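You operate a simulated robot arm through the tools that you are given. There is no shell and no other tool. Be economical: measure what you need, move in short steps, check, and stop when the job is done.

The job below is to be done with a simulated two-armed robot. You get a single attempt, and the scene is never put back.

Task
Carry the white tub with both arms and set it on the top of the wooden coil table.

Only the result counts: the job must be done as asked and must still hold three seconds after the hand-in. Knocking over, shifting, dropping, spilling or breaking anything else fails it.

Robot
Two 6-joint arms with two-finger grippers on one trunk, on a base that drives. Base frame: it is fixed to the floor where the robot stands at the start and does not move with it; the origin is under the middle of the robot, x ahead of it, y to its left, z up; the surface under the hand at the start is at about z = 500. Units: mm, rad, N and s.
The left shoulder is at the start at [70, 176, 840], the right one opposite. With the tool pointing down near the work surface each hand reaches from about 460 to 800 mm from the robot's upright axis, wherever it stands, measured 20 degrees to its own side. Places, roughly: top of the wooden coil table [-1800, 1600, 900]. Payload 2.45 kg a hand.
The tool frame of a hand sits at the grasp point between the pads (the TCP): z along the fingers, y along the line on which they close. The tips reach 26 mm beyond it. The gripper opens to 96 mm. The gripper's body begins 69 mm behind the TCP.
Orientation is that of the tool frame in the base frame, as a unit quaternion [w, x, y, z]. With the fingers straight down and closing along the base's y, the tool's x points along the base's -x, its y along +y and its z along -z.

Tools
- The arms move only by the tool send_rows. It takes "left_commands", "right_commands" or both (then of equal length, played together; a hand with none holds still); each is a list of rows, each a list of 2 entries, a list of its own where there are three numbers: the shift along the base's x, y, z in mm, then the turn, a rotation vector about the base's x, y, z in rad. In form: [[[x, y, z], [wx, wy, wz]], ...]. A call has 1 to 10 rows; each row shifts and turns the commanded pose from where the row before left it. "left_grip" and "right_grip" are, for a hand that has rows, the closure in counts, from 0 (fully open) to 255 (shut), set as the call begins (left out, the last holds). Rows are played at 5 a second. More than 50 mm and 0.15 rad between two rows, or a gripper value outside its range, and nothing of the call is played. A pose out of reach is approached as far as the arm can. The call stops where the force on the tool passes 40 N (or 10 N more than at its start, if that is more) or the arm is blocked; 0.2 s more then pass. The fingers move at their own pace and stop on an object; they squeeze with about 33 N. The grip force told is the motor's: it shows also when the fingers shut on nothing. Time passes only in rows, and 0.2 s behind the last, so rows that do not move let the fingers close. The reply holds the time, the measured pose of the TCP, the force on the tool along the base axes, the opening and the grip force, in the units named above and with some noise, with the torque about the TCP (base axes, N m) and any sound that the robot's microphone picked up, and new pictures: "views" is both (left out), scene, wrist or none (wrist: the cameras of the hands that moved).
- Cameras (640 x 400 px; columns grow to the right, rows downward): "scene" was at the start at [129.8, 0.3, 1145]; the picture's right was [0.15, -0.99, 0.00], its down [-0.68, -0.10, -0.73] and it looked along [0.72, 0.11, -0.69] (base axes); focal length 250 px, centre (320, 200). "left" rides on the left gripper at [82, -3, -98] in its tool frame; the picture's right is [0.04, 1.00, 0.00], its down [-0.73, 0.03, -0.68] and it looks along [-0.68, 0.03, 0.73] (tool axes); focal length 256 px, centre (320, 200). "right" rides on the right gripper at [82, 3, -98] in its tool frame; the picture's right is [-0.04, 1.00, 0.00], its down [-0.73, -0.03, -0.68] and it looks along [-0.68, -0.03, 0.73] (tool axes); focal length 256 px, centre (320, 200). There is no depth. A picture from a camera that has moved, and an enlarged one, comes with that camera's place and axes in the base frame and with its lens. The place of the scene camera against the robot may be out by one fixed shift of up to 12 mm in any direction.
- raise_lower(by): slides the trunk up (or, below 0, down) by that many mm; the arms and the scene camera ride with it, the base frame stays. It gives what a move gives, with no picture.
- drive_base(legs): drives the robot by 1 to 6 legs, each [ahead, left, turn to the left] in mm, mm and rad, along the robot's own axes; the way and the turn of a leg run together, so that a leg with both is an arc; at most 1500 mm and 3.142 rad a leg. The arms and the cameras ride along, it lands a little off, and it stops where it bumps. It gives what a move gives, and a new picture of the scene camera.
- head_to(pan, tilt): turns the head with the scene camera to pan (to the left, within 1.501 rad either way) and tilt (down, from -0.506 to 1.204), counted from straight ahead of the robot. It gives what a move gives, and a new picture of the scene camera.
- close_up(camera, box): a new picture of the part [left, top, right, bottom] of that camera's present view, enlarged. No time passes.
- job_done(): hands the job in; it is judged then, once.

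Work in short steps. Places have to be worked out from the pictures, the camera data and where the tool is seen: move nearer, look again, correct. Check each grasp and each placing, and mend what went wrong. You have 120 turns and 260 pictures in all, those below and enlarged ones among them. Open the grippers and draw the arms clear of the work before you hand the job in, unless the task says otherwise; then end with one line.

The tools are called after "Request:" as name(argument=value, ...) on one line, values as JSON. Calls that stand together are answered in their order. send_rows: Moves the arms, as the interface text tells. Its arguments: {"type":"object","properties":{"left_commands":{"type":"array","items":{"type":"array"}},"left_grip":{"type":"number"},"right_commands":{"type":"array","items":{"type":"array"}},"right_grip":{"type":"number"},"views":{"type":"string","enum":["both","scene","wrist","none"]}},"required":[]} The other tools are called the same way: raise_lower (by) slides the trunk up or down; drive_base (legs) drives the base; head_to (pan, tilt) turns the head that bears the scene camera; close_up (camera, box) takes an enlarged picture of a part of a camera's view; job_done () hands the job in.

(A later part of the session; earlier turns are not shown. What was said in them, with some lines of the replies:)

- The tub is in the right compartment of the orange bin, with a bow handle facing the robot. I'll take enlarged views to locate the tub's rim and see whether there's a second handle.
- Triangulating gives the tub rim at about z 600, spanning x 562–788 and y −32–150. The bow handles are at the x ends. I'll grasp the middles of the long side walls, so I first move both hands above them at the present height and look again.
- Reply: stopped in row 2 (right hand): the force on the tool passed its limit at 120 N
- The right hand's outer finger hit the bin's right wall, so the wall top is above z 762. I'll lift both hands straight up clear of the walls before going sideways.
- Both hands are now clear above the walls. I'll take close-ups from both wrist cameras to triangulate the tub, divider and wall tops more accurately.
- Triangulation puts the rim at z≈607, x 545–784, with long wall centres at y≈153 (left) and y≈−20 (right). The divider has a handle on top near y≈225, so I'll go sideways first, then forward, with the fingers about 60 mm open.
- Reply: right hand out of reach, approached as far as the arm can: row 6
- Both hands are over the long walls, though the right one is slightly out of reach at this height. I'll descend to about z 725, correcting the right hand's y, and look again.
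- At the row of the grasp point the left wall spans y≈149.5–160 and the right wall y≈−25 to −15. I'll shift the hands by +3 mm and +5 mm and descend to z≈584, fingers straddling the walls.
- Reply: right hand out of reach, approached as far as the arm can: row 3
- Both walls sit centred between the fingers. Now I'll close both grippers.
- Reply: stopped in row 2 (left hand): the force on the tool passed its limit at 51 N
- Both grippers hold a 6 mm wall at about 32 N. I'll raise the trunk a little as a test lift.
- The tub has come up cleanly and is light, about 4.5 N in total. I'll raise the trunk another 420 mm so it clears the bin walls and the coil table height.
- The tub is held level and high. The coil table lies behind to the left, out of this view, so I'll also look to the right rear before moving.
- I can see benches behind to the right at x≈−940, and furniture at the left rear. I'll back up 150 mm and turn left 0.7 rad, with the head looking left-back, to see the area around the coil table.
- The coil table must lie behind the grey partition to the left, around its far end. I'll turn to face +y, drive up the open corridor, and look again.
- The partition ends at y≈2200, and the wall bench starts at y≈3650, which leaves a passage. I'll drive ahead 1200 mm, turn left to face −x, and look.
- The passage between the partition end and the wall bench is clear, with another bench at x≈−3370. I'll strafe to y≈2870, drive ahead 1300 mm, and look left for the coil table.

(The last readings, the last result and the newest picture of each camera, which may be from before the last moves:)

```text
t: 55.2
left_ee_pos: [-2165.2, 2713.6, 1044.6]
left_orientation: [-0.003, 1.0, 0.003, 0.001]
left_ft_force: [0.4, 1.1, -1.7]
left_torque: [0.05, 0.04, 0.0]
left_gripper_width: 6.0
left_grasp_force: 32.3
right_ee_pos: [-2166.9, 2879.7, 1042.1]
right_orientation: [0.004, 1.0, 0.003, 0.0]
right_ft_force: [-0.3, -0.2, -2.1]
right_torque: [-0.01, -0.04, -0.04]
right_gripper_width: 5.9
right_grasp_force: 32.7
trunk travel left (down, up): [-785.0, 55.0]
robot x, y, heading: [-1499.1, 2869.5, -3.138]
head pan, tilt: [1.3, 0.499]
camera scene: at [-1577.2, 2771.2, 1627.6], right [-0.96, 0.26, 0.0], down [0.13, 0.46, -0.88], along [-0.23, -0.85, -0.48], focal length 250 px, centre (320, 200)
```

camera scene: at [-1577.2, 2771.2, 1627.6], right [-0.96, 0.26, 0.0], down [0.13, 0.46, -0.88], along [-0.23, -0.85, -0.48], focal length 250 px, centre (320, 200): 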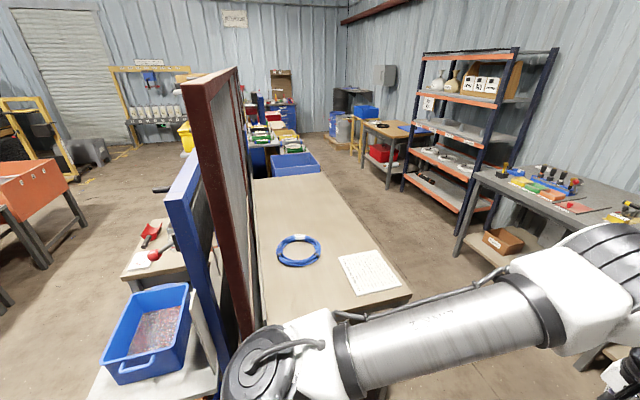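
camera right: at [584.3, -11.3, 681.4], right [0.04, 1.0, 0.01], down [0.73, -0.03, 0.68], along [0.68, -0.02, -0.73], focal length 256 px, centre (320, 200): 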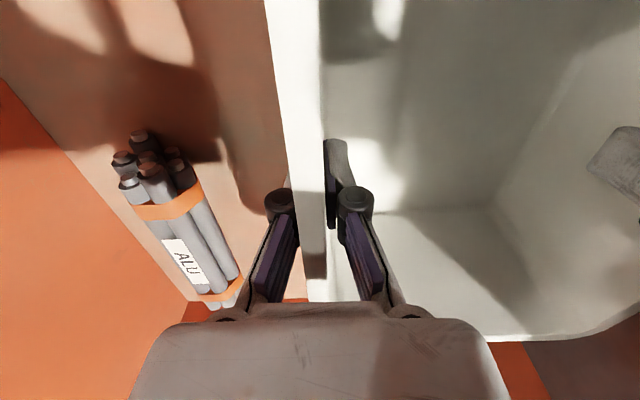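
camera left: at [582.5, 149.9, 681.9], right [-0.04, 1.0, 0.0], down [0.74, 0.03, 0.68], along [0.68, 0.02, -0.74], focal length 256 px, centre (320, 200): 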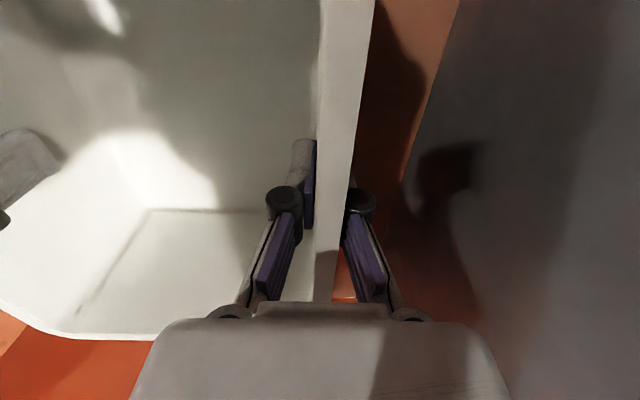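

The "coil table" is the wooden table with the blue cable coil, spanning about x −2065 to −1540 and y 1080–2240. The coil and a paper sit near its y>1800 end. I'll raise the trunk 50 mm for clearance, move ahead, turn to face −y, and look at the table.

Request:
raise_lower(by=50)

Request:
drive_base(legs=[[550, 0, 0], [0, 0, 1.57]])

Request:
head_to(pan=0.2, tilt=0.6)

```text
t: 56.1
left_ee_pos: [-2165.4, 2713.3, 1094.3]
left_orientation: [-0.002, 1.0, 0.004, 0.002]
left_ft_force: [-0.8, 0.7, -2.6]
left_torque: [0.02, -0.02, -0.02]
left_gripper_width: 6.1
left_grasp_force: 32.5
right_ee_pos: [-2167.0, 2880.3, 1091.7]
right_orientation: [0.005, 1.0, 0.003, 0.001]
right_ft_force: [0.4, -0.9, -1.1]
right_torque: [0.0, 0.0, -0.06]
right_gripper_width: 6.0
right_grasp_force: 32.5
trunk travel left (down, up): [-835.0, 5.0]
robot x, y, heading: [-1497.5, 2873.1, -3.138]
head pan, tilt: [1.3, 0.499]
```

```text
t: 63.1
left_ee_pos: [-1895.5, 2201.5, 1093.7]
left_orientation: [-0.003, 0.705, 0.709, 0.0]
left_ft_force: [-0.8, -0.4, -2.2]
left_torque: [0.03, 0.04, 0.01]
left_gripper_width: 6.1
left_grasp_force: 32.5
right_ee_pos: [-2062.1, 2200.3, 1092.0]
right_orientation: [0.002, 0.704, 0.71, 0.003]
right_ft_force: [0.6, -0.6, -2.5]
right_torque: [-0.02, -0.03, -0.03]
right_gripper_width: 6.0
right_grasp_force: 33.0
trunk travel left (down, up): [-835.0, 5.0]
robot x, y, heading: [-2055.2, 2865.6, -1.565]
head pan, tilt: [1.3, 0.499]
camera scene: at [-1967.8, 2780.2, 1677.6], right [-0.26, -0.96, 0.0], down [-0.46, 0.13, -0.88], along [0.85, -0.23, -0.48], focal length 250 px, centre (320, 200)
```

scene: 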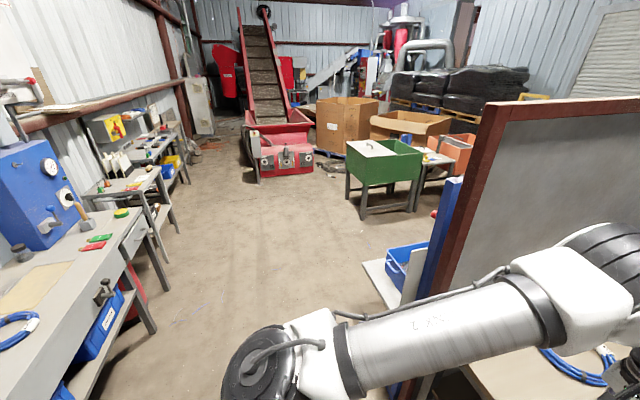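

```text
t: 64.4
left_ee_pos: [-1895.2, 2203.0, 1093.7]
left_orientation: [-0.003, 0.705, 0.709, -0.001]
left_ft_force: [-1.0, -0.6, -1.9]
left_torque: [-0.08, 0.03, -0.03]
left_gripper_width: 6.1
left_grasp_force: 32.7
right_ee_pos: [-2062.0, 2199.8, 1092.9]
right_orientation: [0.003, 0.704, 0.71, 0.003]
right_ft_force: [1.0, 0.7, -2.1]
right_torque: [0.06, -0.02, -0.04]
right_gripper_width: 6.0
right_grasp_force: 32.6
trunk travel left (down, up): [-835.0, 5.0]
robot x, y, heading: [-2051.5, 2870.1, -1.565]
head pan, tilt: [0.201, 0.6]
camera scene: at [-2037.0, 2717.7, 1668.5], right [-0.98, -0.21, 0.0], down [-0.12, 0.55, -0.82], along [0.17, -0.81, -0.57], focal length 250 px, centre (320, 200)
```

scene: 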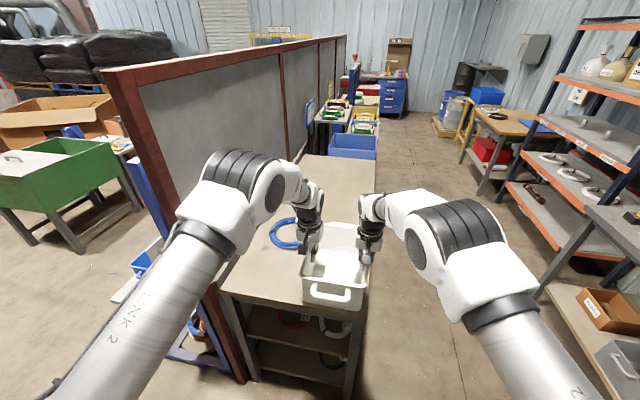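

The table's far half is empty, and there's a corridor beside it bounded by the bench at x≈−3150. I'll strafe to x≈−2515, drive ahead to y≈2000, and turn left to face the table's long side.

Request:
drive_base(legs=[[0, -463, 0], [870, 0, 0], [0, 0, 1.565]])

Request:
head_to(pan=-0.2, tilt=0.75)

```text
t: 75.3
left_ee_pos: [-1849.7, 2210.5, 1094.0]
left_orientation: [-0.002, -0.041, 0.999, -0.002]
left_ft_force: [1.0, -1.4, -3.0]
left_torque: [-0.01, 0.06, 0.01]
left_gripper_width: 6.1
left_grasp_force: 33.1
right_ee_pos: [-1834.0, 2045.9, 1093.2]
right_orientation: [-0.001, -0.04, 0.999, 0.004]
right_ft_force: [0.1, 1.4, -2.6]
right_torque: [0.0, -0.07, -0.06]
right_gripper_width: 6.1
right_grasp_force: 32.6
trunk travel left (down, up): [-835.0, 5.0]
robot x, y, heading: [-2501.3, 2005.1, 0.08]
head pan, tilt: [0.201, 0.6]
camera scene: at [-2365.9, 2021.3, 1668.5], right [0.27, -0.96, 0.0], down [-0.54, -0.16, -0.82], along [0.79, 0.23, -0.57], focal length 250 px, centre (320, 200)
```

scene: 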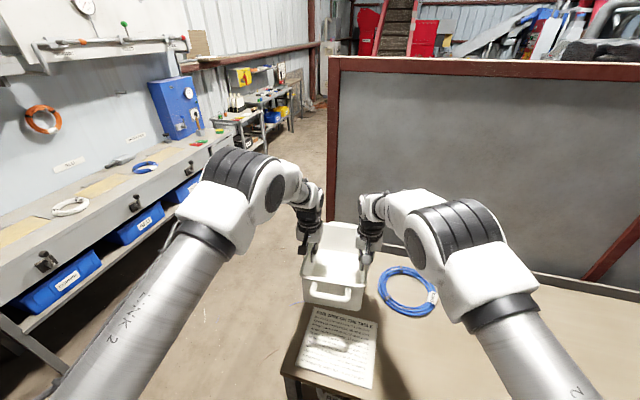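

```text
t: 76.2
left_ee_pos: [-1850.5, 2210.8, 1094.4]
left_orientation: [-0.001, -0.04, 0.999, -0.002]
left_ft_force: [-0.2, -0.1, -2.9]
left_torque: [-0.06, -0.06, 0.04]
left_gripper_width: 6.0
left_grasp_force: 32.8
right_ee_pos: [-1834.8, 2044.9, 1092.9]
right_orientation: [-0.001, -0.041, 0.999, 0.004]
right_ft_force: [0.4, 0.9, -1.5]
right_torque: [0.01, 0.05, -0.05]
right_gripper_width: 6.0
right_grasp_force: 32.7
trunk travel left (down, up): [-835.0, 5.0]
robot x, y, heading: [-2500.5, 2004.2, 0.081]
head pan, tilt: [-0.201, 0.75]
camera scene: at [-2368.7, 1987.4, 1655.6], right [-0.12, -0.99, 0.0], down [-0.68, 0.08, -0.73], along [0.73, -0.09, -0.68], focal length 250 px, centre (320, 200)
```

scene: 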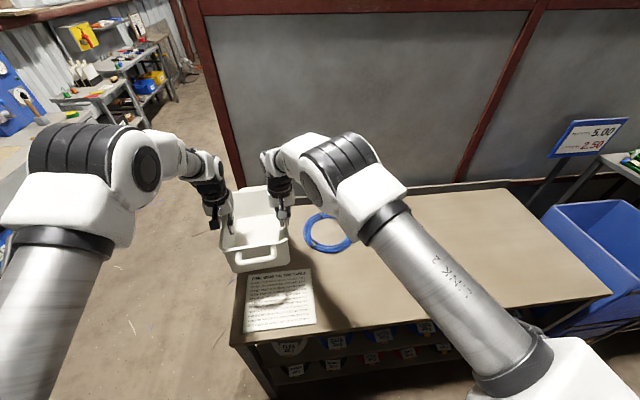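

The far part of the table is free, and a printed sheet lies on it. I'll zoom in to read the sheet and measure the table before moving.

Request:
close_up(camera="scene", box=[235, 260, 325, 335])

Request:
close_up(camera="scene", box=[220, 160, 640, 400])

```text
5.33 times, centred on (280, 298) of scene
camera zoom: at [-2368.7, 1987.4, 1655.6], right [-0.12, -0.99, 0.0], down [-0.68, 0.08, -0.73], along [0.73, -0.09, -0.68], focal length 1334 px, centre (533, -320)
```

zoom: 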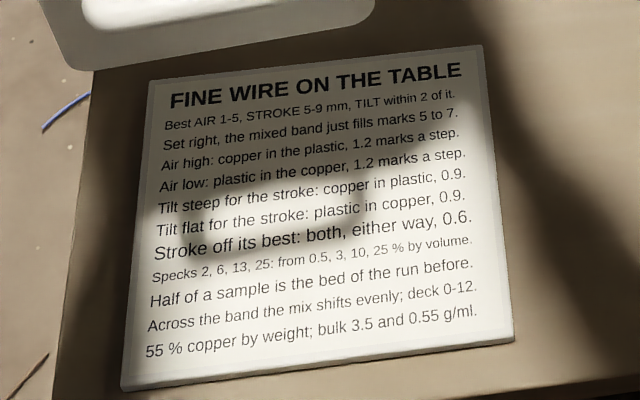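

```text
1.52 times, centred on (430, 280) of scene
camera zoom: at [-2368.7, 1987.4, 1655.6], right [-0.12, -0.99, 0.0], down [-0.68, 0.08, -0.73], along [0.73, -0.09, -0.68], focal length 381 px, centre (152, 78)
```

zoom: 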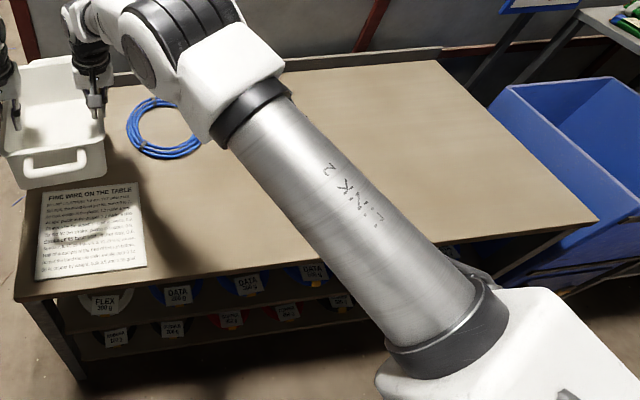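

The sheet is unrelated to this job. The table spans about x −2106 to −1591 and y 1020–2200, and the tub is already at its mid-depth. I'll straighten the heading and strafe right about 555 mm to the empty area.

Request:
drive_base(legs=[[-5, 0, -0.08], [0, -555, 0]])

Request:
head_to(pan=0.1, tilt=0.75)

```text
t: 79.9
left_ee_pos: [-1836.9, 1603.2, 1092.6]
left_orientation: [-0.001, -0.014, 1.0, -0.003]
left_ft_force: [-0.1, -1.0, -2.6]
left_torque: [-0.02, -0.04, 0.03]
left_gripper_width: 6.1
left_grasp_force: 32.6
right_ee_pos: [-1830.2, 1436.7, 1092.6]
right_orientation: [-0.001, -0.015, 1.0, 0.004]
right_ft_force: [0.8, 1.5, -2.9]
right_torque: [0.01, 0.04, -0.06]
right_gripper_width: 5.9
right_grasp_force: 33.3
trunk travel left (down, up): [-835.0, 5.0]
robot x, y, heading: [-2496.8, 1428.5, 0.027]
head pan, tilt: [-0.201, 0.75]
camera scene: at [-2366.8, 1406.6, 1655.6], right [-0.17, -0.98, 0.0], down [-0.67, 0.12, -0.73], along [0.72, -0.13, -0.68], focal length 250 px, centre (320, 200)
```

scene: 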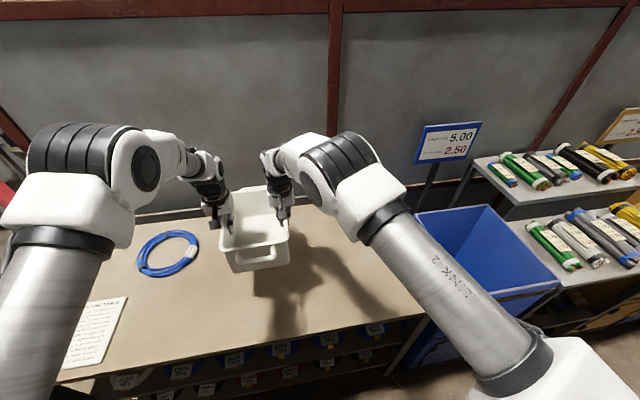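

```text
t: 80.7
left_ee_pos: [-1836.4, 1601.5, 1095.3]
left_orientation: [-0.001, -0.015, 1.0, -0.002]
left_ft_force: [0.1, -1.1, -3.4]
left_torque: [0.0, -0.04, -0.02]
left_gripper_width: 5.9
left_grasp_force: 32.3
right_ee_pos: [-1831.0, 1435.0, 1093.2]
right_orientation: [-0.001, -0.014, 1.0, 0.005]
right_ft_force: [-0.3, 0.8, -1.6]
right_torque: [0.07, 0.02, -0.01]
right_gripper_width: 6.4
right_grasp_force: 32.3
trunk travel left (down, up): [-835.0, 5.0]
robot x, y, heading: [-2495.5, 1427.7, 0.023]
head pan, tilt: [0.099, 0.75]
camera scene: at [-2366.2, 1429.4, 1655.6], right [0.13, -0.99, 0.0], down [-0.68, -0.09, -0.73], along [0.72, 0.09, -0.68], focal length 250 px, centre (320, 200)
```

scene: 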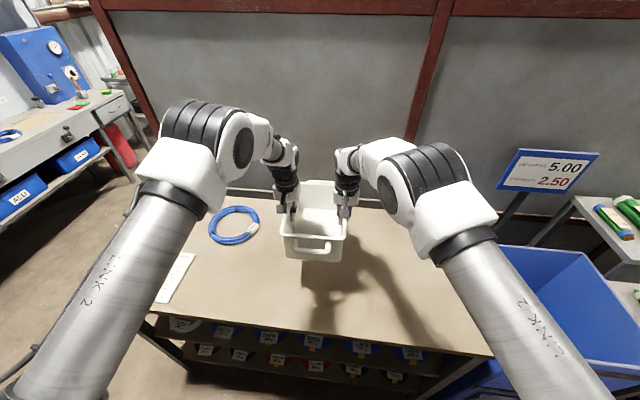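

The tub is over the empty part of the table, centred near (−1833, 1519). I'll lower by trunk about 80 mm, then go in small steps.

Request:
raise_lower(by=-80)

Request:
close_up(camera="scene", box=[240, 140, 400, 280])

```text
t: 81.9
left_ee_pos: [-1837.0, 1601.9, 1014.0]
left_orientation: [-0.001, -0.014, 1.0, -0.003]
left_ft_force: [0.3, -0.4, -1.5]
left_torque: [-0.02, 0.01, 0.04]
left_gripper_width: 6.1
left_grasp_force: 33.2
right_ee_pos: [-1831.3, 1435.9, 1012.7]
right_orientation: [0.0, -0.014, 1.0, 0.004]
right_ft_force: [0.8, 0.3, -2.6]
right_torque: [0.02, -0.01, -0.04]
right_gripper_width: 6.2
right_grasp_force: 32.5
trunk travel left (down, up): [-755.0, 85.0]
robot x, y, heading: [-2494.5, 1429.4, 0.031]
head pan, tilt: [0.099, 0.75]
```

```text
2.86 times, centred on (320, 210) of scene
camera zoom: at [-2366.4, 1430.0, 1575.6], right [0.13, -0.99, 0.0], down [-0.68, -0.09, -0.73], along [0.72, 0.09, -0.68], focal length 714 px, centre (320, 171)
```

zoom: 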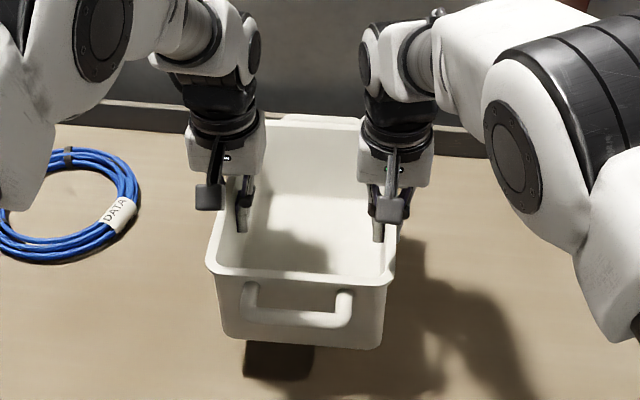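

There's still a gap with a shadow under the tub and no contact force. I'll lower in smaller steps.

Request:
raise_lower(by=-15)

Request:
raise_lower(by=-6)

```text
t: 82.5
left_ee_pos: [-1836.7, 1603.4, 999.4]
left_orientation: [-0.002, -0.015, 1.0, -0.002]
left_ft_force: [1.0, -1.0, -2.4]
left_torque: [-0.03, 0.01, 0.01]
left_gripper_width: 6.0
left_grasp_force: 32.6
right_ee_pos: [-1830.4, 1435.4, 997.5]
right_orientation: [0.0, -0.015, 1.0, 0.004]
right_ft_force: [-0.1, 1.3, -2.9]
right_torque: [-0.04, -0.03, -0.05]
right_gripper_width: 6.1
right_grasp_force: 33.0
trunk travel left (down, up): [-740.0, 100.0]
robot x, y, heading: [-2500.9, 1430.2, 0.025]
head pan, tilt: [0.099, 0.75]
```

```text
t: 83.1
left_ee_pos: [-1836.8, 1603.0, 994.3]
left_orientation: [-0.002, -0.015, 1.0, -0.002]
left_ft_force: [-0.3, -0.4, -2.0]
left_torque: [-0.04, -0.01, 0.03]
left_gripper_width: 5.8
left_grasp_force: 32.5
right_ee_pos: [-1829.6, 1436.2, 991.2]
right_orientation: [0.0, -0.015, 1.0, 0.004]
right_ft_force: [0.2, 0.4, -2.0]
right_torque: [0.01, -0.02, -0.03]
right_gripper_width: 6.0
right_grasp_force: 32.7
trunk travel left (down, up): [-734.0, 106.0]
robot x, y, heading: [-2496.1, 1429.4, 0.029]
head pan, tilt: [0.099, 0.75]
```

Still hanging freely, about −2 N on each hand. I'll continue in 4 mm steps.

Request:
raise_lower(by=-4)

Request:
raise_lower(by=-4)

Request:
close_up(camera="scene", box=[240, 140, 400, 280])

```text
t: 83.6
left_ee_pos: [-1835.2, 1601.8, 989.6]
left_orientation: [-0.002, -0.014, 1.0, -0.003]
left_ft_force: [-0.7, -0.9, -2.6]
left_torque: [-0.03, -0.03, 0.04]
left_gripper_width: 5.9
left_grasp_force: 32.7
right_ee_pos: [-1829.6, 1436.1, 986.3]
right_orientation: [0.0, -0.015, 1.0, 0.004]
right_ft_force: [0.4, 0.1, -2.6]
right_torque: [-0.01, 0.0, -0.05]
right_gripper_width: 5.9
right_grasp_force: 32.6
trunk travel left (down, up): [-730.0, 110.0]
robot x, y, heading: [-2499.1, 1431.4, 0.025]
head pan, tilt: [0.099, 0.75]
```

```text
t: 84.1
left_ee_pos: [-1836.5, 1601.2, 985.4]
left_orientation: [-0.002, -0.015, 1.0, -0.002]
left_ft_force: [-0.1, -0.1, -2.7]
left_torque: [0.01, -0.02, 0.03]
left_gripper_width: 5.9
left_grasp_force: 33.0
right_ee_pos: [-1829.9, 1436.4, 983.5]
right_orientation: [-0.001, -0.015, 1.0, 0.005]
right_ft_force: [-0.2, 0.8, -2.6]
right_torque: [0.02, 0.01, -0.02]
right_gripper_width: 5.9
right_grasp_force: 32.6
trunk travel left (down, up): [-726.0, 114.0]
robot x, y, heading: [-2496.5, 1430.2, 0.03]
head pan, tilt: [0.099, 0.75]
```

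```text
2.86 times, centred on (320, 210) of scene
camera zoom: at [-2365.6, 1430.2, 1546.5], right [0.13, -0.99, 0.0], down [-0.68, -0.09, -0.73], along [0.72, 0.09, -0.68], focal length 714 px, centre (320, 171)
```

zoom: 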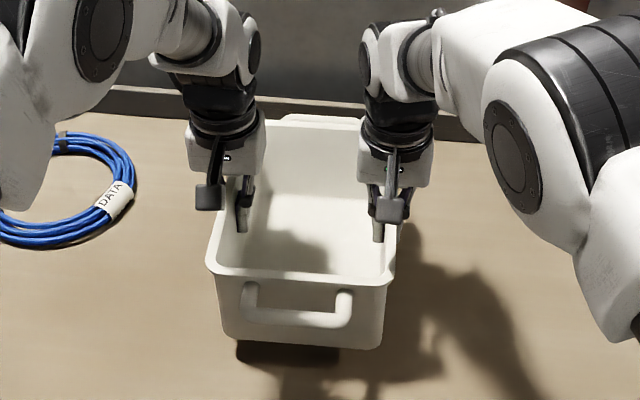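

Nearly down, but the shadow still shows a small gap. I'll take more 4 mm steps.

Request:
raise_lower(by=-4)

Request:
raise_lower(by=-3)

Request:
raise_lower(by=-3)

```text
t: 84.7
left_ee_pos: [-1836.7, 1601.8, 979.7]
left_orientation: [-0.003, -0.015, 1.0, -0.002]
left_ft_force: [0.2, 0.2, -1.7]
left_torque: [-0.03, 0.01, 0.0]
left_gripper_width: 6.0
left_grasp_force: 32.5
right_ee_pos: [-1830.5, 1436.0, 979.6]
right_orientation: [-0.001, -0.015, 1.0, 0.004]
right_ft_force: [0.4, 1.8, -2.3]
right_torque: [0.03, -0.01, -0.06]
right_gripper_width: 6.0
right_grasp_force: 32.5
trunk travel left (down, up): [-722.0, 118.0]
robot x, y, heading: [-2491.8, 1428.2, 0.027]
head pan, tilt: [0.099, 0.75]
```

```text
t: 85.2
left_ee_pos: [-1835.4, 1602.4, 978.1]
left_orientation: [-0.001, -0.015, 1.0, -0.002]
left_ft_force: [0.1, -0.8, -2.5]
left_torque: [-0.04, 0.02, 0.01]
left_gripper_width: 6.0
left_grasp_force: 32.3
right_ee_pos: [-1829.7, 1435.9, 976.2]
right_orientation: [-0.001, -0.015, 1.0, 0.005]
right_ft_force: [-0.2, 0.5, -2.7]
right_torque: [0.05, -0.02, -0.03]
right_gripper_width: 6.3
right_grasp_force: 32.8
trunk travel left (down, up): [-719.0, 121.0]
robot x, y, heading: [-2499.1, 1432.8, 0.028]
head pan, tilt: [0.099, 0.75]
```

```text
t: 85.7
left_ee_pos: [-1837.7, 1602.5, 975.6]
left_orientation: [-0.002, -0.015, 1.0, -0.002]
left_ft_force: [0.0, -0.2, -2.3]
left_torque: [-0.03, 0.02, 0.03]
left_gripper_width: 5.8
left_grasp_force: 32.5
right_ee_pos: [-1829.8, 1435.5, 973.8]
right_orientation: [-0.001, -0.015, 1.0, 0.004]
right_ft_force: [0.3, -0.3, -1.8]
right_torque: [0.02, -0.05, -0.01]
right_gripper_width: 5.8
right_grasp_force: 33.2
trunk travel left (down, up): [-716.0, 124.0]
robot x, y, heading: [-2500.8, 1430.4, 0.029]
head pan, tilt: [0.099, 0.75]
```

No contact yet. I'll keep stepping down and check the picture.

Request:
raise_lower(by=-4)

Request:
raise_lower(by=-4)

Request:
close_up(camera="scene", box=[260, 180, 380, 280])

```text
t: 86.2
left_ee_pos: [-1837.6, 1601.8, 970.5]
left_orientation: [-0.002, -0.015, 1.0, -0.003]
left_ft_force: [0.1, -1.4, -2.4]
left_torque: [-0.04, -0.01, -0.01]
left_gripper_width: 6.3
left_grasp_force: 31.8
right_ee_pos: [-1830.9, 1437.0, 968.2]
right_orientation: [-0.001, -0.015, 1.0, 0.004]
right_ft_force: [-0.7, 0.7, -1.7]
right_torque: [0.01, -0.01, -0.04]
right_gripper_width: 6.0
right_grasp_force: 33.2
trunk travel left (down, up): [-712.0, 128.0]
robot x, y, heading: [-2498.6, 1432.9, 0.026]
head pan, tilt: [0.099, 0.75]
```

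```text
t: 86.8
left_ee_pos: [-1836.1, 1602.7, 967.3]
left_orientation: [-0.002, -0.015, 1.0, -0.003]
left_ft_force: [-0.7, -0.8, -3.5]
left_torque: [-0.02, -0.02, 0.02]
left_gripper_width: 6.1
left_grasp_force: 32.8
right_ee_pos: [-1830.3, 1437.3, 966.5]
right_orientation: [-0.001, -0.015, 1.0, 0.003]
right_ft_force: [0.0, 1.1, -2.1]
right_torque: [0.04, -0.05, -0.01]
right_gripper_width: 6.1
right_grasp_force: 32.5
trunk travel left (down, up): [-708.0, 132.0]
robot x, y, heading: [-2498.2, 1433.0, 0.029]
head pan, tilt: [0.099, 0.75]
```

```text
4.00 times, centred on (320, 230) of scene
camera zoom: at [-2365.8, 1430.2, 1528.5], right [0.13, -0.99, 0.0], down [-0.68, -0.09, -0.73], along [0.72, 0.09, -0.68], focal length 1000 px, centre (320, 80)
```

zoom: 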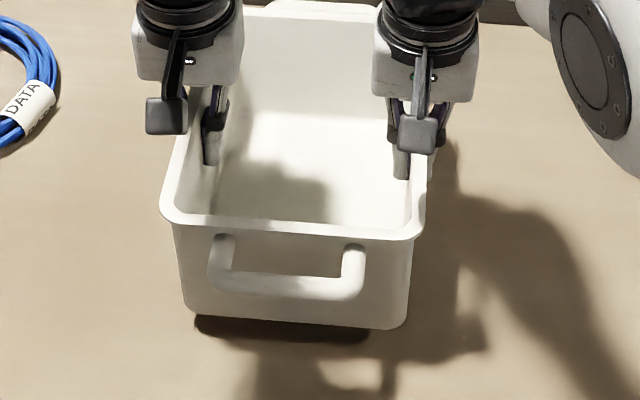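

The shadow strip keeps shrinking, with roughly 10–15 mm left. I'll continue.

Request:
raise_lower(by=-5)

Request:
raise_lower(by=-3)

Request:
raise_lower(by=-3)

Request:
close_up(camera="scene", box=[260, 180, 380, 280])

```text
t: 87.3
left_ee_pos: [-1837.7, 1602.5, 960.6]
left_orientation: [-0.002, -0.015, 1.0, -0.003]
left_ft_force: [-0.5, 0.1, -2.4]
left_torque: [-0.05, -0.02, 0.01]
left_gripper_width: 5.8
left_grasp_force: 33.2
right_ee_pos: [-1830.4, 1436.6, 959.9]
right_orientation: [-0.001, -0.015, 1.0, 0.005]
right_ft_force: [0.5, 0.8, -2.9]
right_torque: [0.03, -0.03, -0.06]
right_gripper_width: 5.9
right_grasp_force: 32.4
trunk travel left (down, up): [-703.0, 137.0]
robot x, y, heading: [-2497.0, 1433.1, 0.026]
head pan, tilt: [0.099, 0.75]
```

```text
t: 87.8
left_ee_pos: [-1835.3, 1602.7, 958.9]
left_orientation: [-0.002, -0.015, 1.0, -0.002]
left_ft_force: [-1.1, -1.3, -3.1]
left_torque: [-0.03, 0.01, 0.01]
left_gripper_width: 6.0
left_grasp_force: 32.5
right_ee_pos: [-1830.2, 1437.9, 957.1]
right_orientation: [-0.001, -0.015, 1.0, 0.004]
right_ft_force: [0.5, 0.9, -2.8]
right_torque: [0.0, -0.04, -0.03]
right_gripper_width: 6.2
right_grasp_force: 32.8
trunk travel left (down, up): [-700.0, 140.0]
robot x, y, heading: [-2496.3, 1429.3, 0.027]
head pan, tilt: [0.099, 0.75]
```

```text
t: 88.3
left_ee_pos: [-1837.0, 1602.5, 956.5]
left_orientation: [-0.002, -0.015, 1.0, -0.002]
left_ft_force: [-0.7, -1.3, -1.6]
left_torque: [0.0, 0.0, 0.0]
left_gripper_width: 5.9
left_grasp_force: 32.0
right_ee_pos: [-1830.9, 1436.9, 955.0]
right_orientation: [-0.001, -0.014, 1.0, 0.004]
right_ft_force: [-0.2, 0.8, -1.8]
right_torque: [0.03, 0.03, -0.01]
right_gripper_width: 6.1
right_grasp_force: 32.4
trunk travel left (down, up): [-697.0, 143.0]
robot x, y, heading: [-2498.0, 1428.1, 0.029]
head pan, tilt: [0.099, 0.75]
```

```text
4.00 times, centred on (320, 230) of scene
camera zoom: at [-2365.8, 1430.2, 1517.5], right [0.13, -0.99, 0.0], down [-0.68, -0.09, -0.73], along [0.72, 0.09, -0.68], focal length 1000 px, centre (320, 80)
```

zoom: 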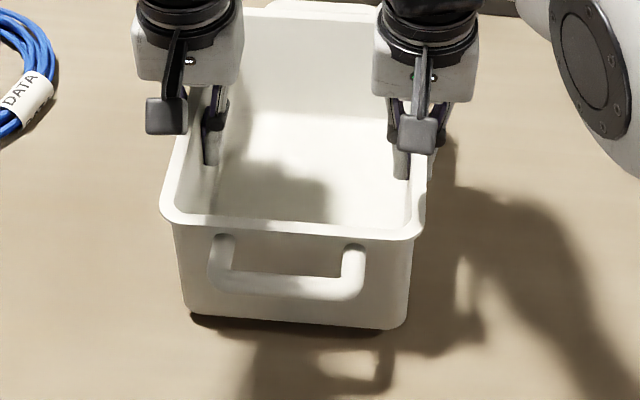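

A thin shadow strip remains, probably 5–10 mm. I'll keep stepping down.

Request:
raise_lower(by=-4)

Request:
raise_lower(by=-3)

Request:
raise_lower(by=-2)

Request:
close_up(camera="scene", box=[260, 180, 380, 280])

```text
t: 88.9
left_ee_pos: [-1836.4, 1603.5, 952.4]
left_orientation: [-0.002, -0.015, 1.0, -0.003]
left_ft_force: [0.0, -1.2, -2.3]
left_torque: [0.0, 0.02, -0.02]
left_gripper_width: 6.0
left_grasp_force: 33.1
right_ee_pos: [-1831.0, 1437.0, 951.1]
right_orientation: [-0.001, -0.015, 1.0, 0.005]
right_ft_force: [0.6, 1.5, -2.8]
right_torque: [0.05, 0.01, -0.03]
right_gripper_width: 5.9
right_grasp_force: 32.5
trunk travel left (down, up): [-693.0, 147.0]
robot x, y, heading: [-2500.3, 1430.7, 0.029]
head pan, tilt: [0.099, 0.75]
```

```text
t: 89.4
left_ee_pos: [-1838.3, 1601.7, 948.9]
left_orientation: [-0.003, -0.015, 1.0, -0.003]
left_ft_force: [-0.5, -0.6, -2.1]
left_torque: [-0.02, 0.0, -0.03]
left_gripper_width: 5.7
left_grasp_force: 32.1
right_ee_pos: [-1830.3, 1435.8, 947.1]
right_orientation: [-0.001, -0.015, 1.0, 0.005]
right_ft_force: [-0.1, 0.9, -1.9]
right_torque: [-0.01, -0.02, -0.03]
right_gripper_width: 6.0
right_grasp_force: 32.8
trunk travel left (down, up): [-690.0, 150.0]
robot x, y, heading: [-2495.0, 1431.5, 0.029]
head pan, tilt: [0.099, 0.75]
```

```text
t: 89.9
left_ee_pos: [-1837.7, 1603.1, 947.1]
left_orientation: [-0.002, -0.015, 1.0, -0.002]
left_ft_force: [0.8, 0.3, -2.3]
left_torque: [-0.03, -0.01, 0.02]
left_gripper_width: 5.9
left_grasp_force: 32.9
right_ee_pos: [-1830.3, 1435.4, 945.7]
right_orientation: [-0.001, -0.015, 1.0, 0.005]
right_ft_force: [0.1, 1.1, -2.3]
right_torque: [0.01, -0.03, -0.03]
right_gripper_width: 5.9
right_grasp_force: 32.1
trunk travel left (down, up): [-688.0, 152.0]
robot x, y, heading: [-2495.7, 1429.0, 0.027]
head pan, tilt: [0.099, 0.75]
```

```text
4.00 times, centred on (320, 230) of scene
camera zoom: at [-2365.9, 1430.2, 1508.5], right [0.13, -0.99, 0.0], down [-0.68, -0.09, -0.73], along [0.72, 0.09, -0.68], focal length 1000 px, centre (320, 80)
```

zoom: 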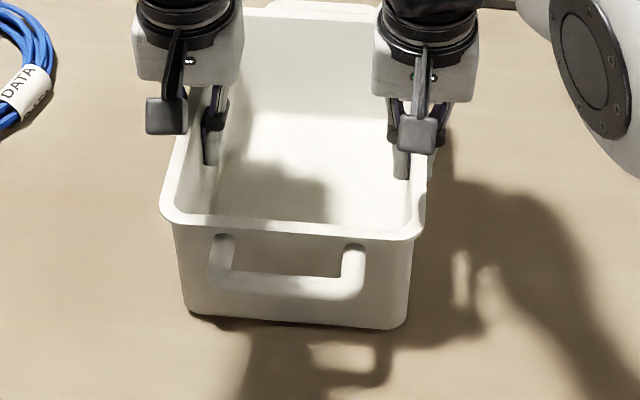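

Still freely hanging. I'll keep going by small amounts until the vertical force changes.

Request:
raise_lower(by=-3)

Request:
raise_lower(by=-3)

Request:
raise_lower(by=-3)

Request:
close_up(camera="scene", box=[260, 180, 380, 280])

```text
t: 90.4
left_ee_pos: [-1835.8, 1602.5, 944.4]
left_orientation: [0.0, -0.015, 1.0, -0.003]
left_ft_force: [-0.3, -0.5, 1.1]
left_torque: [0.01, 0.42, 0.02]
left_gripper_width: 6.0
left_grasp_force: 32.5
right_ee_pos: [-1830.9, 1437.0, 943.3]
right_orientation: [0.0, -0.015, 1.0, 0.004]
right_ft_force: [-0.3, 1.3, 0.6]
right_torque: [0.01, 0.35, -0.05]
right_gripper_width: 5.9
right_grasp_force: 32.6
trunk travel left (down, up): [-685.0, 155.0]
robot x, y, heading: [-2497.2, 1431.3, 0.026]
head pan, tilt: [0.099, 0.75]
```

```text
t: 90.9
left_ee_pos: [-1837.8, 1602.7, 944.5]
left_orientation: [0.0, -0.015, 1.0, -0.002]
left_ft_force: [5.7, 1.2, 15.1]
left_torque: [-0.01, 0.35, -0.05]
left_gripper_width: 6.1
left_grasp_force: 32.9
right_ee_pos: [-1831.3, 1436.8, 943.4]
right_orientation: [0.002, -0.014, 1.0, 0.004]
right_ft_force: [5.2, 1.5, 13.7]
right_torque: [0.02, 0.47, -0.09]
right_gripper_width: 5.9
right_grasp_force: 32.7
trunk travel left (down, up): [-682.0, 158.0]
robot x, y, heading: [-2496.4, 1425.0, 0.03]
head pan, tilt: [0.099, 0.75]
```

```text
t: 91.5
left_ee_pos: [-1838.0, 1602.4, 944.5]
left_orientation: [0.003, -0.015, 1.0, -0.003]
left_ft_force: [12.7, 3.7, 32.7]
left_torque: [0.08, -0.42, 0.0]
left_gripper_width: 6.0
left_grasp_force: 33.0
right_ee_pos: [-1831.7, 1435.7, 942.9]
right_orientation: [0.005, -0.015, 1.0, 0.005]
right_ft_force: [12.0, 0.5, 32.2]
right_torque: [0.06, -0.42, -0.03]
right_gripper_width: 6.1
right_grasp_force: 32.5
trunk travel left (down, up): [-679.0, 161.0]
robot x, y, heading: [-2500.1, 1430.2, 0.019]
head pan, tilt: [0.099, 0.75]
```

```text
4.00 times, centred on (320, 230) of scene
camera zoom: at [-2371.9, 1429.5, 1500.8], right [0.13, -0.99, 0.0], down [-0.67, -0.09, -0.73], along [0.73, 0.09, -0.68], focal length 1000 px, centre (320, 80)
```

zoom: 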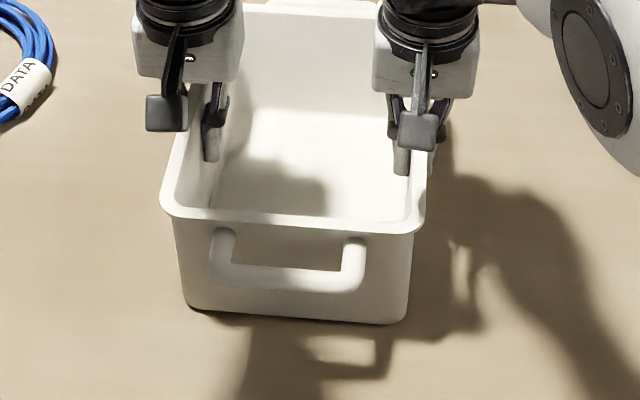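

The tub is down, at TCP z≈944, and is now being pressed at about 33 N a hand. I'll back the trunk up 5 mm to relieve the load before opening.

Request:
raise_lower(by=5)

```text
t: 92.0
left_ee_pos: [-1840.0, 1601.1, 943.5]
left_orientation: [-0.003, -0.015, 1.0, -0.002]
left_ft_force: [2.0, 0.4, 8.5]
left_torque: [-0.02, -0.09, 0.05]
left_gripper_width: 5.8
left_grasp_force: 33.0
right_ee_pos: [-1833.7, 1435.4, 941.7]
right_orientation: [-0.001, -0.015, 1.0, 0.003]
right_ft_force: [2.4, -1.3, 15.1]
right_torque: [-0.03, -0.22, 0.02]
right_gripper_width: 6.3
right_grasp_force: 32.9
trunk travel left (down, up): [-684.0, 156.0]
robot x, y, heading: [-2494.1, 1429.8, 0.026]
head pan, tilt: [0.099, 0.75]
```

The load is mostly relieved. I'll raise 1.5 mm more, then open the fingers moderately to about 60 mm.

Request:
raise_lower(by=1.5)

Request:
send_rows(left_commands=[[[0, 0, 0], [0, 0, 0]], [[0, 0, 0], [0, 0, 0]], [[0, 0, 0], [0, 0, 0]]], right_commands=[[[0, 0, 0], [0, 0, 0]], [[0, 0, 0], [0, 0, 0]], [[0, 0, 0], [0, 0, 0]]], left_grip=96, right_grip=96)

```text
t: 92.5
left_ee_pos: [-1839.0, 1601.5, 943.9]
left_orientation: [-0.002, -0.015, 1.0, -0.002]
left_ft_force: [-1.8, -0.6, -2.6]
left_torque: [-0.01, 0.49, -0.05]
left_gripper_width: 6.2
left_grasp_force: 33.2
right_ee_pos: [-1832.0, 1437.5, 941.9]
right_orientation: [-0.002, -0.014, 1.0, 0.003]
right_ft_force: [0.7, -0.7, -2.1]
right_torque: [0.04, -0.45, -0.09]
right_gripper_width: 5.9
right_grasp_force: 32.6
trunk travel left (down, up): [-686.0, 154.0]
robot x, y, heading: [-2497.3, 1426.5, 0.029]
head pan, tilt: [0.099, 0.75]
```

```text
t: 93.3
left_ee_pos: [-1837.6, 1601.6, 945.3]
left_orientation: [-0.002, -0.015, 1.0, -0.002]
left_ft_force: [0.2, -0.6, -0.5]
left_torque: [0.03, 0.02, -0.02]
left_gripper_width: 60.0
left_grasp_force: 0.1
right_ee_pos: [-1831.6, 1435.3, 943.2]
right_orientation: [0.0, -0.015, 1.0, 0.005]
right_ft_force: [-0.3, 0.5, 0.2]
right_torque: [0.0, -0.02, 0.02]
right_gripper_width: 60.1
right_grasp_force: 0.1
trunk travel left (down, up): [-686.0, 154.0]
robot x, y, heading: [-2497.7, 1432.1, 0.026]
head pan, tilt: [0.099, 0.75]
camera scene: at [-2367.0, 1430.0, 1506.2], right [0.13, -0.99, 0.0], down [-0.68, -0.09, -0.73], along [0.73, 0.09, -0.68], focal length 250 px, centre (320, 200)
camera right: at [-1913.0, 1435.8, 1042.1], right [0.01, 1.0, 0.01], down [0.73, -0.01, 0.68], along [0.68, 0.0, -0.73], focal length 256 px, centre (320, 200)
camera left: at [-1919.5, 1596.9, 1042.6], right [-0.07, 1.0, 0.0], down [0.73, 0.05, 0.68], along [0.68, 0.04, -0.74], focal length 256 px, centre (320, 200)
```

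scene: 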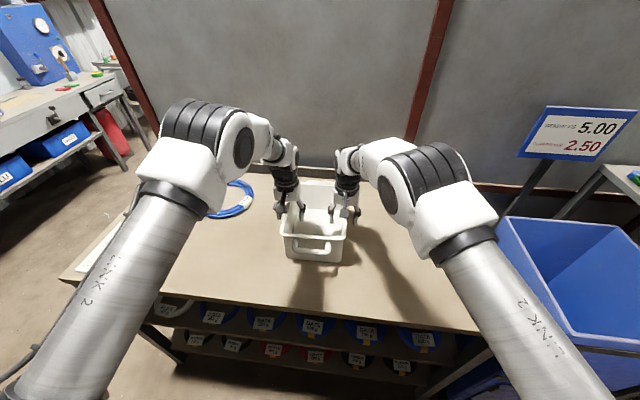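
right: 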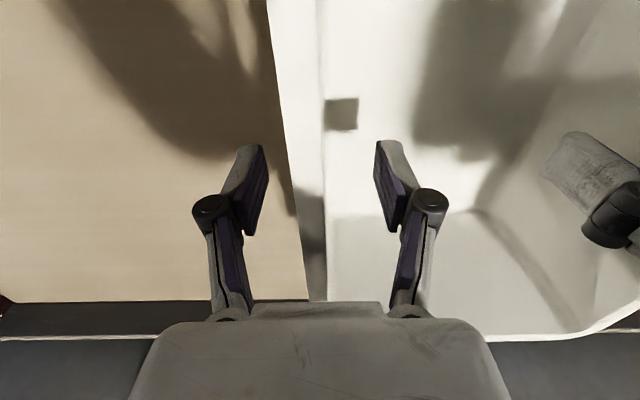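
left: 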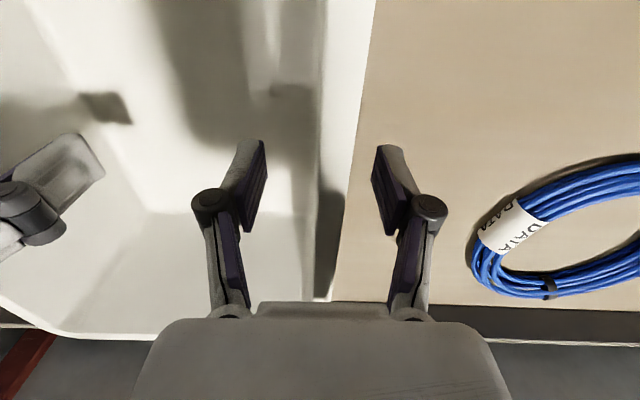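

Both hands have released and the tub stands on the table, clear of the coil. I'll raise the trunk straight up 150 mm and then back away.

Request:
raise_lower(by=150)

Request:
drive_base(legs=[[-200, 0, 0]])

```text
t: 95.1
left_ee_pos: [-1836.9, 1602.4, 1094.2]
left_orientation: [-0.002, -0.015, 1.0, -0.003]
left_ft_force: [0.9, -0.5, 0.5]
left_torque: [0.03, -0.02, 0.01]
left_gripper_width: 59.5
left_grasp_force: 0.1
right_ee_pos: [-1831.4, 1437.0, 1093.3]
right_orientation: [0.0, -0.015, 1.0, 0.004]
right_ft_force: [-0.2, 0.5, 0.0]
right_torque: [0.01, 0.0, -0.04]
right_gripper_width: 59.6
right_grasp_force: 0.0
trunk travel left (down, up): [-836.0, 4.0]
robot x, y, heading: [-2495.6, 1431.7, 0.023]
head pan, tilt: [0.099, 0.75]
```

```text
t: 96.7
left_ee_pos: [-2035.0, 1594.9, 1094.0]
left_orientation: [-0.003, -0.014, 1.0, -0.002]
left_ft_force: [0.1, 0.5, -0.3]
left_torque: [0.02, -0.01, 0.0]
left_gripper_width: 59.6
left_grasp_force: 0.2
right_ee_pos: [-2029.0, 1429.4, 1091.0]
right_orientation: [-0.002, -0.012, 1.0, 0.004]
right_ft_force: [0.2, 0.1, 0.0]
right_torque: [0.01, 0.0, -0.02]
right_gripper_width: 60.1
right_grasp_force: 0.1
trunk travel left (down, up): [-836.0, 4.0]
robot x, y, heading: [-2698.1, 1428.0, 0.028]
head pan, tilt: [0.099, 0.75]
camera scene: at [-2563.3, 1424.7, 1655.7], right [0.12, -0.99, 0.0], down [-0.68, -0.08, -0.73], along [0.72, 0.09, -0.68], focal length 250 px, centre (320, 200)
```

scene: 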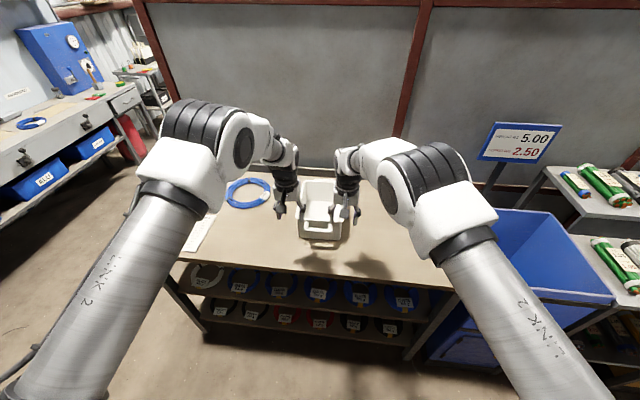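

The tub stands level on the table and the hands are clear above it. I'll open the grippers fully and hand in.

Request:
send_rows(left_commands=[[[0, 0, 0], [0, 0, 0]], [[0, 0, 0], [0, 0, 0]]], right_commands=[[[0, 0, 0], [0, 0, 0]], [[0, 0, 0], [0, 0, 0]]], left_grip=0, right_grip=0, views="scene")

Request:
job_done()

```text
t: 97.3
left_ee_pos: [-2036.5, 1595.3, 1094.5]
left_orientation: [-0.002, -0.013, 1.0, -0.002]
left_ft_force: [-0.1, 0.3, -0.2]
left_torque: [-0.02, 0.0, 0.0]
left_gripper_width: 95.9
left_grasp_force: 0.0
right_ee_pos: [-2029.8, 1429.4, 1092.6]
right_orientation: [-0.001, -0.013, 1.0, 0.005]
right_ft_force: [-1.0, 0.1, 0.2]
right_torque: [-0.01, -0.01, -0.03]
right_gripper_width: 95.9
right_grasp_force: 0.1
trunk travel left (down, up): [-836.0, 4.0]
robot x, y, heading: [-2697.0, 1425.3, 0.027]
head pan, tilt: [0.099, 0.75]
camera scene: at [-2565.3, 1424.6, 1656.0], right [0.12, -0.99, 0.0], down [-0.68, -0.08, -0.73], along [0.72, 0.09, -0.68], focal length 250 px, centre (320, 200)
```

scene: 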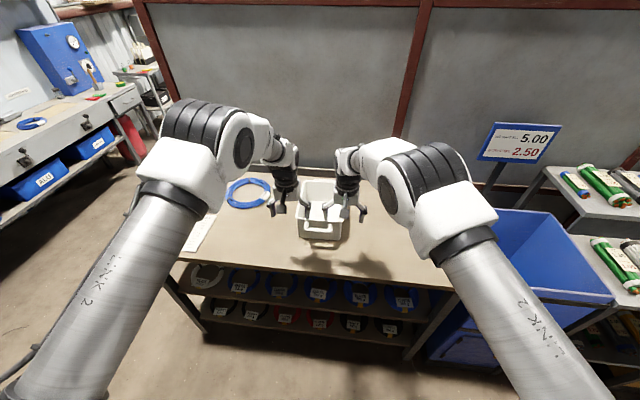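

```text
The job is handed in.
```

The white tub was carried with both arms and now stands on the coil table, clear of the cable coil and the sheet, and the job is handed in; early on the right hand bumped the orange bin's wall (120 N force reading), with no shift visible in the pictures.
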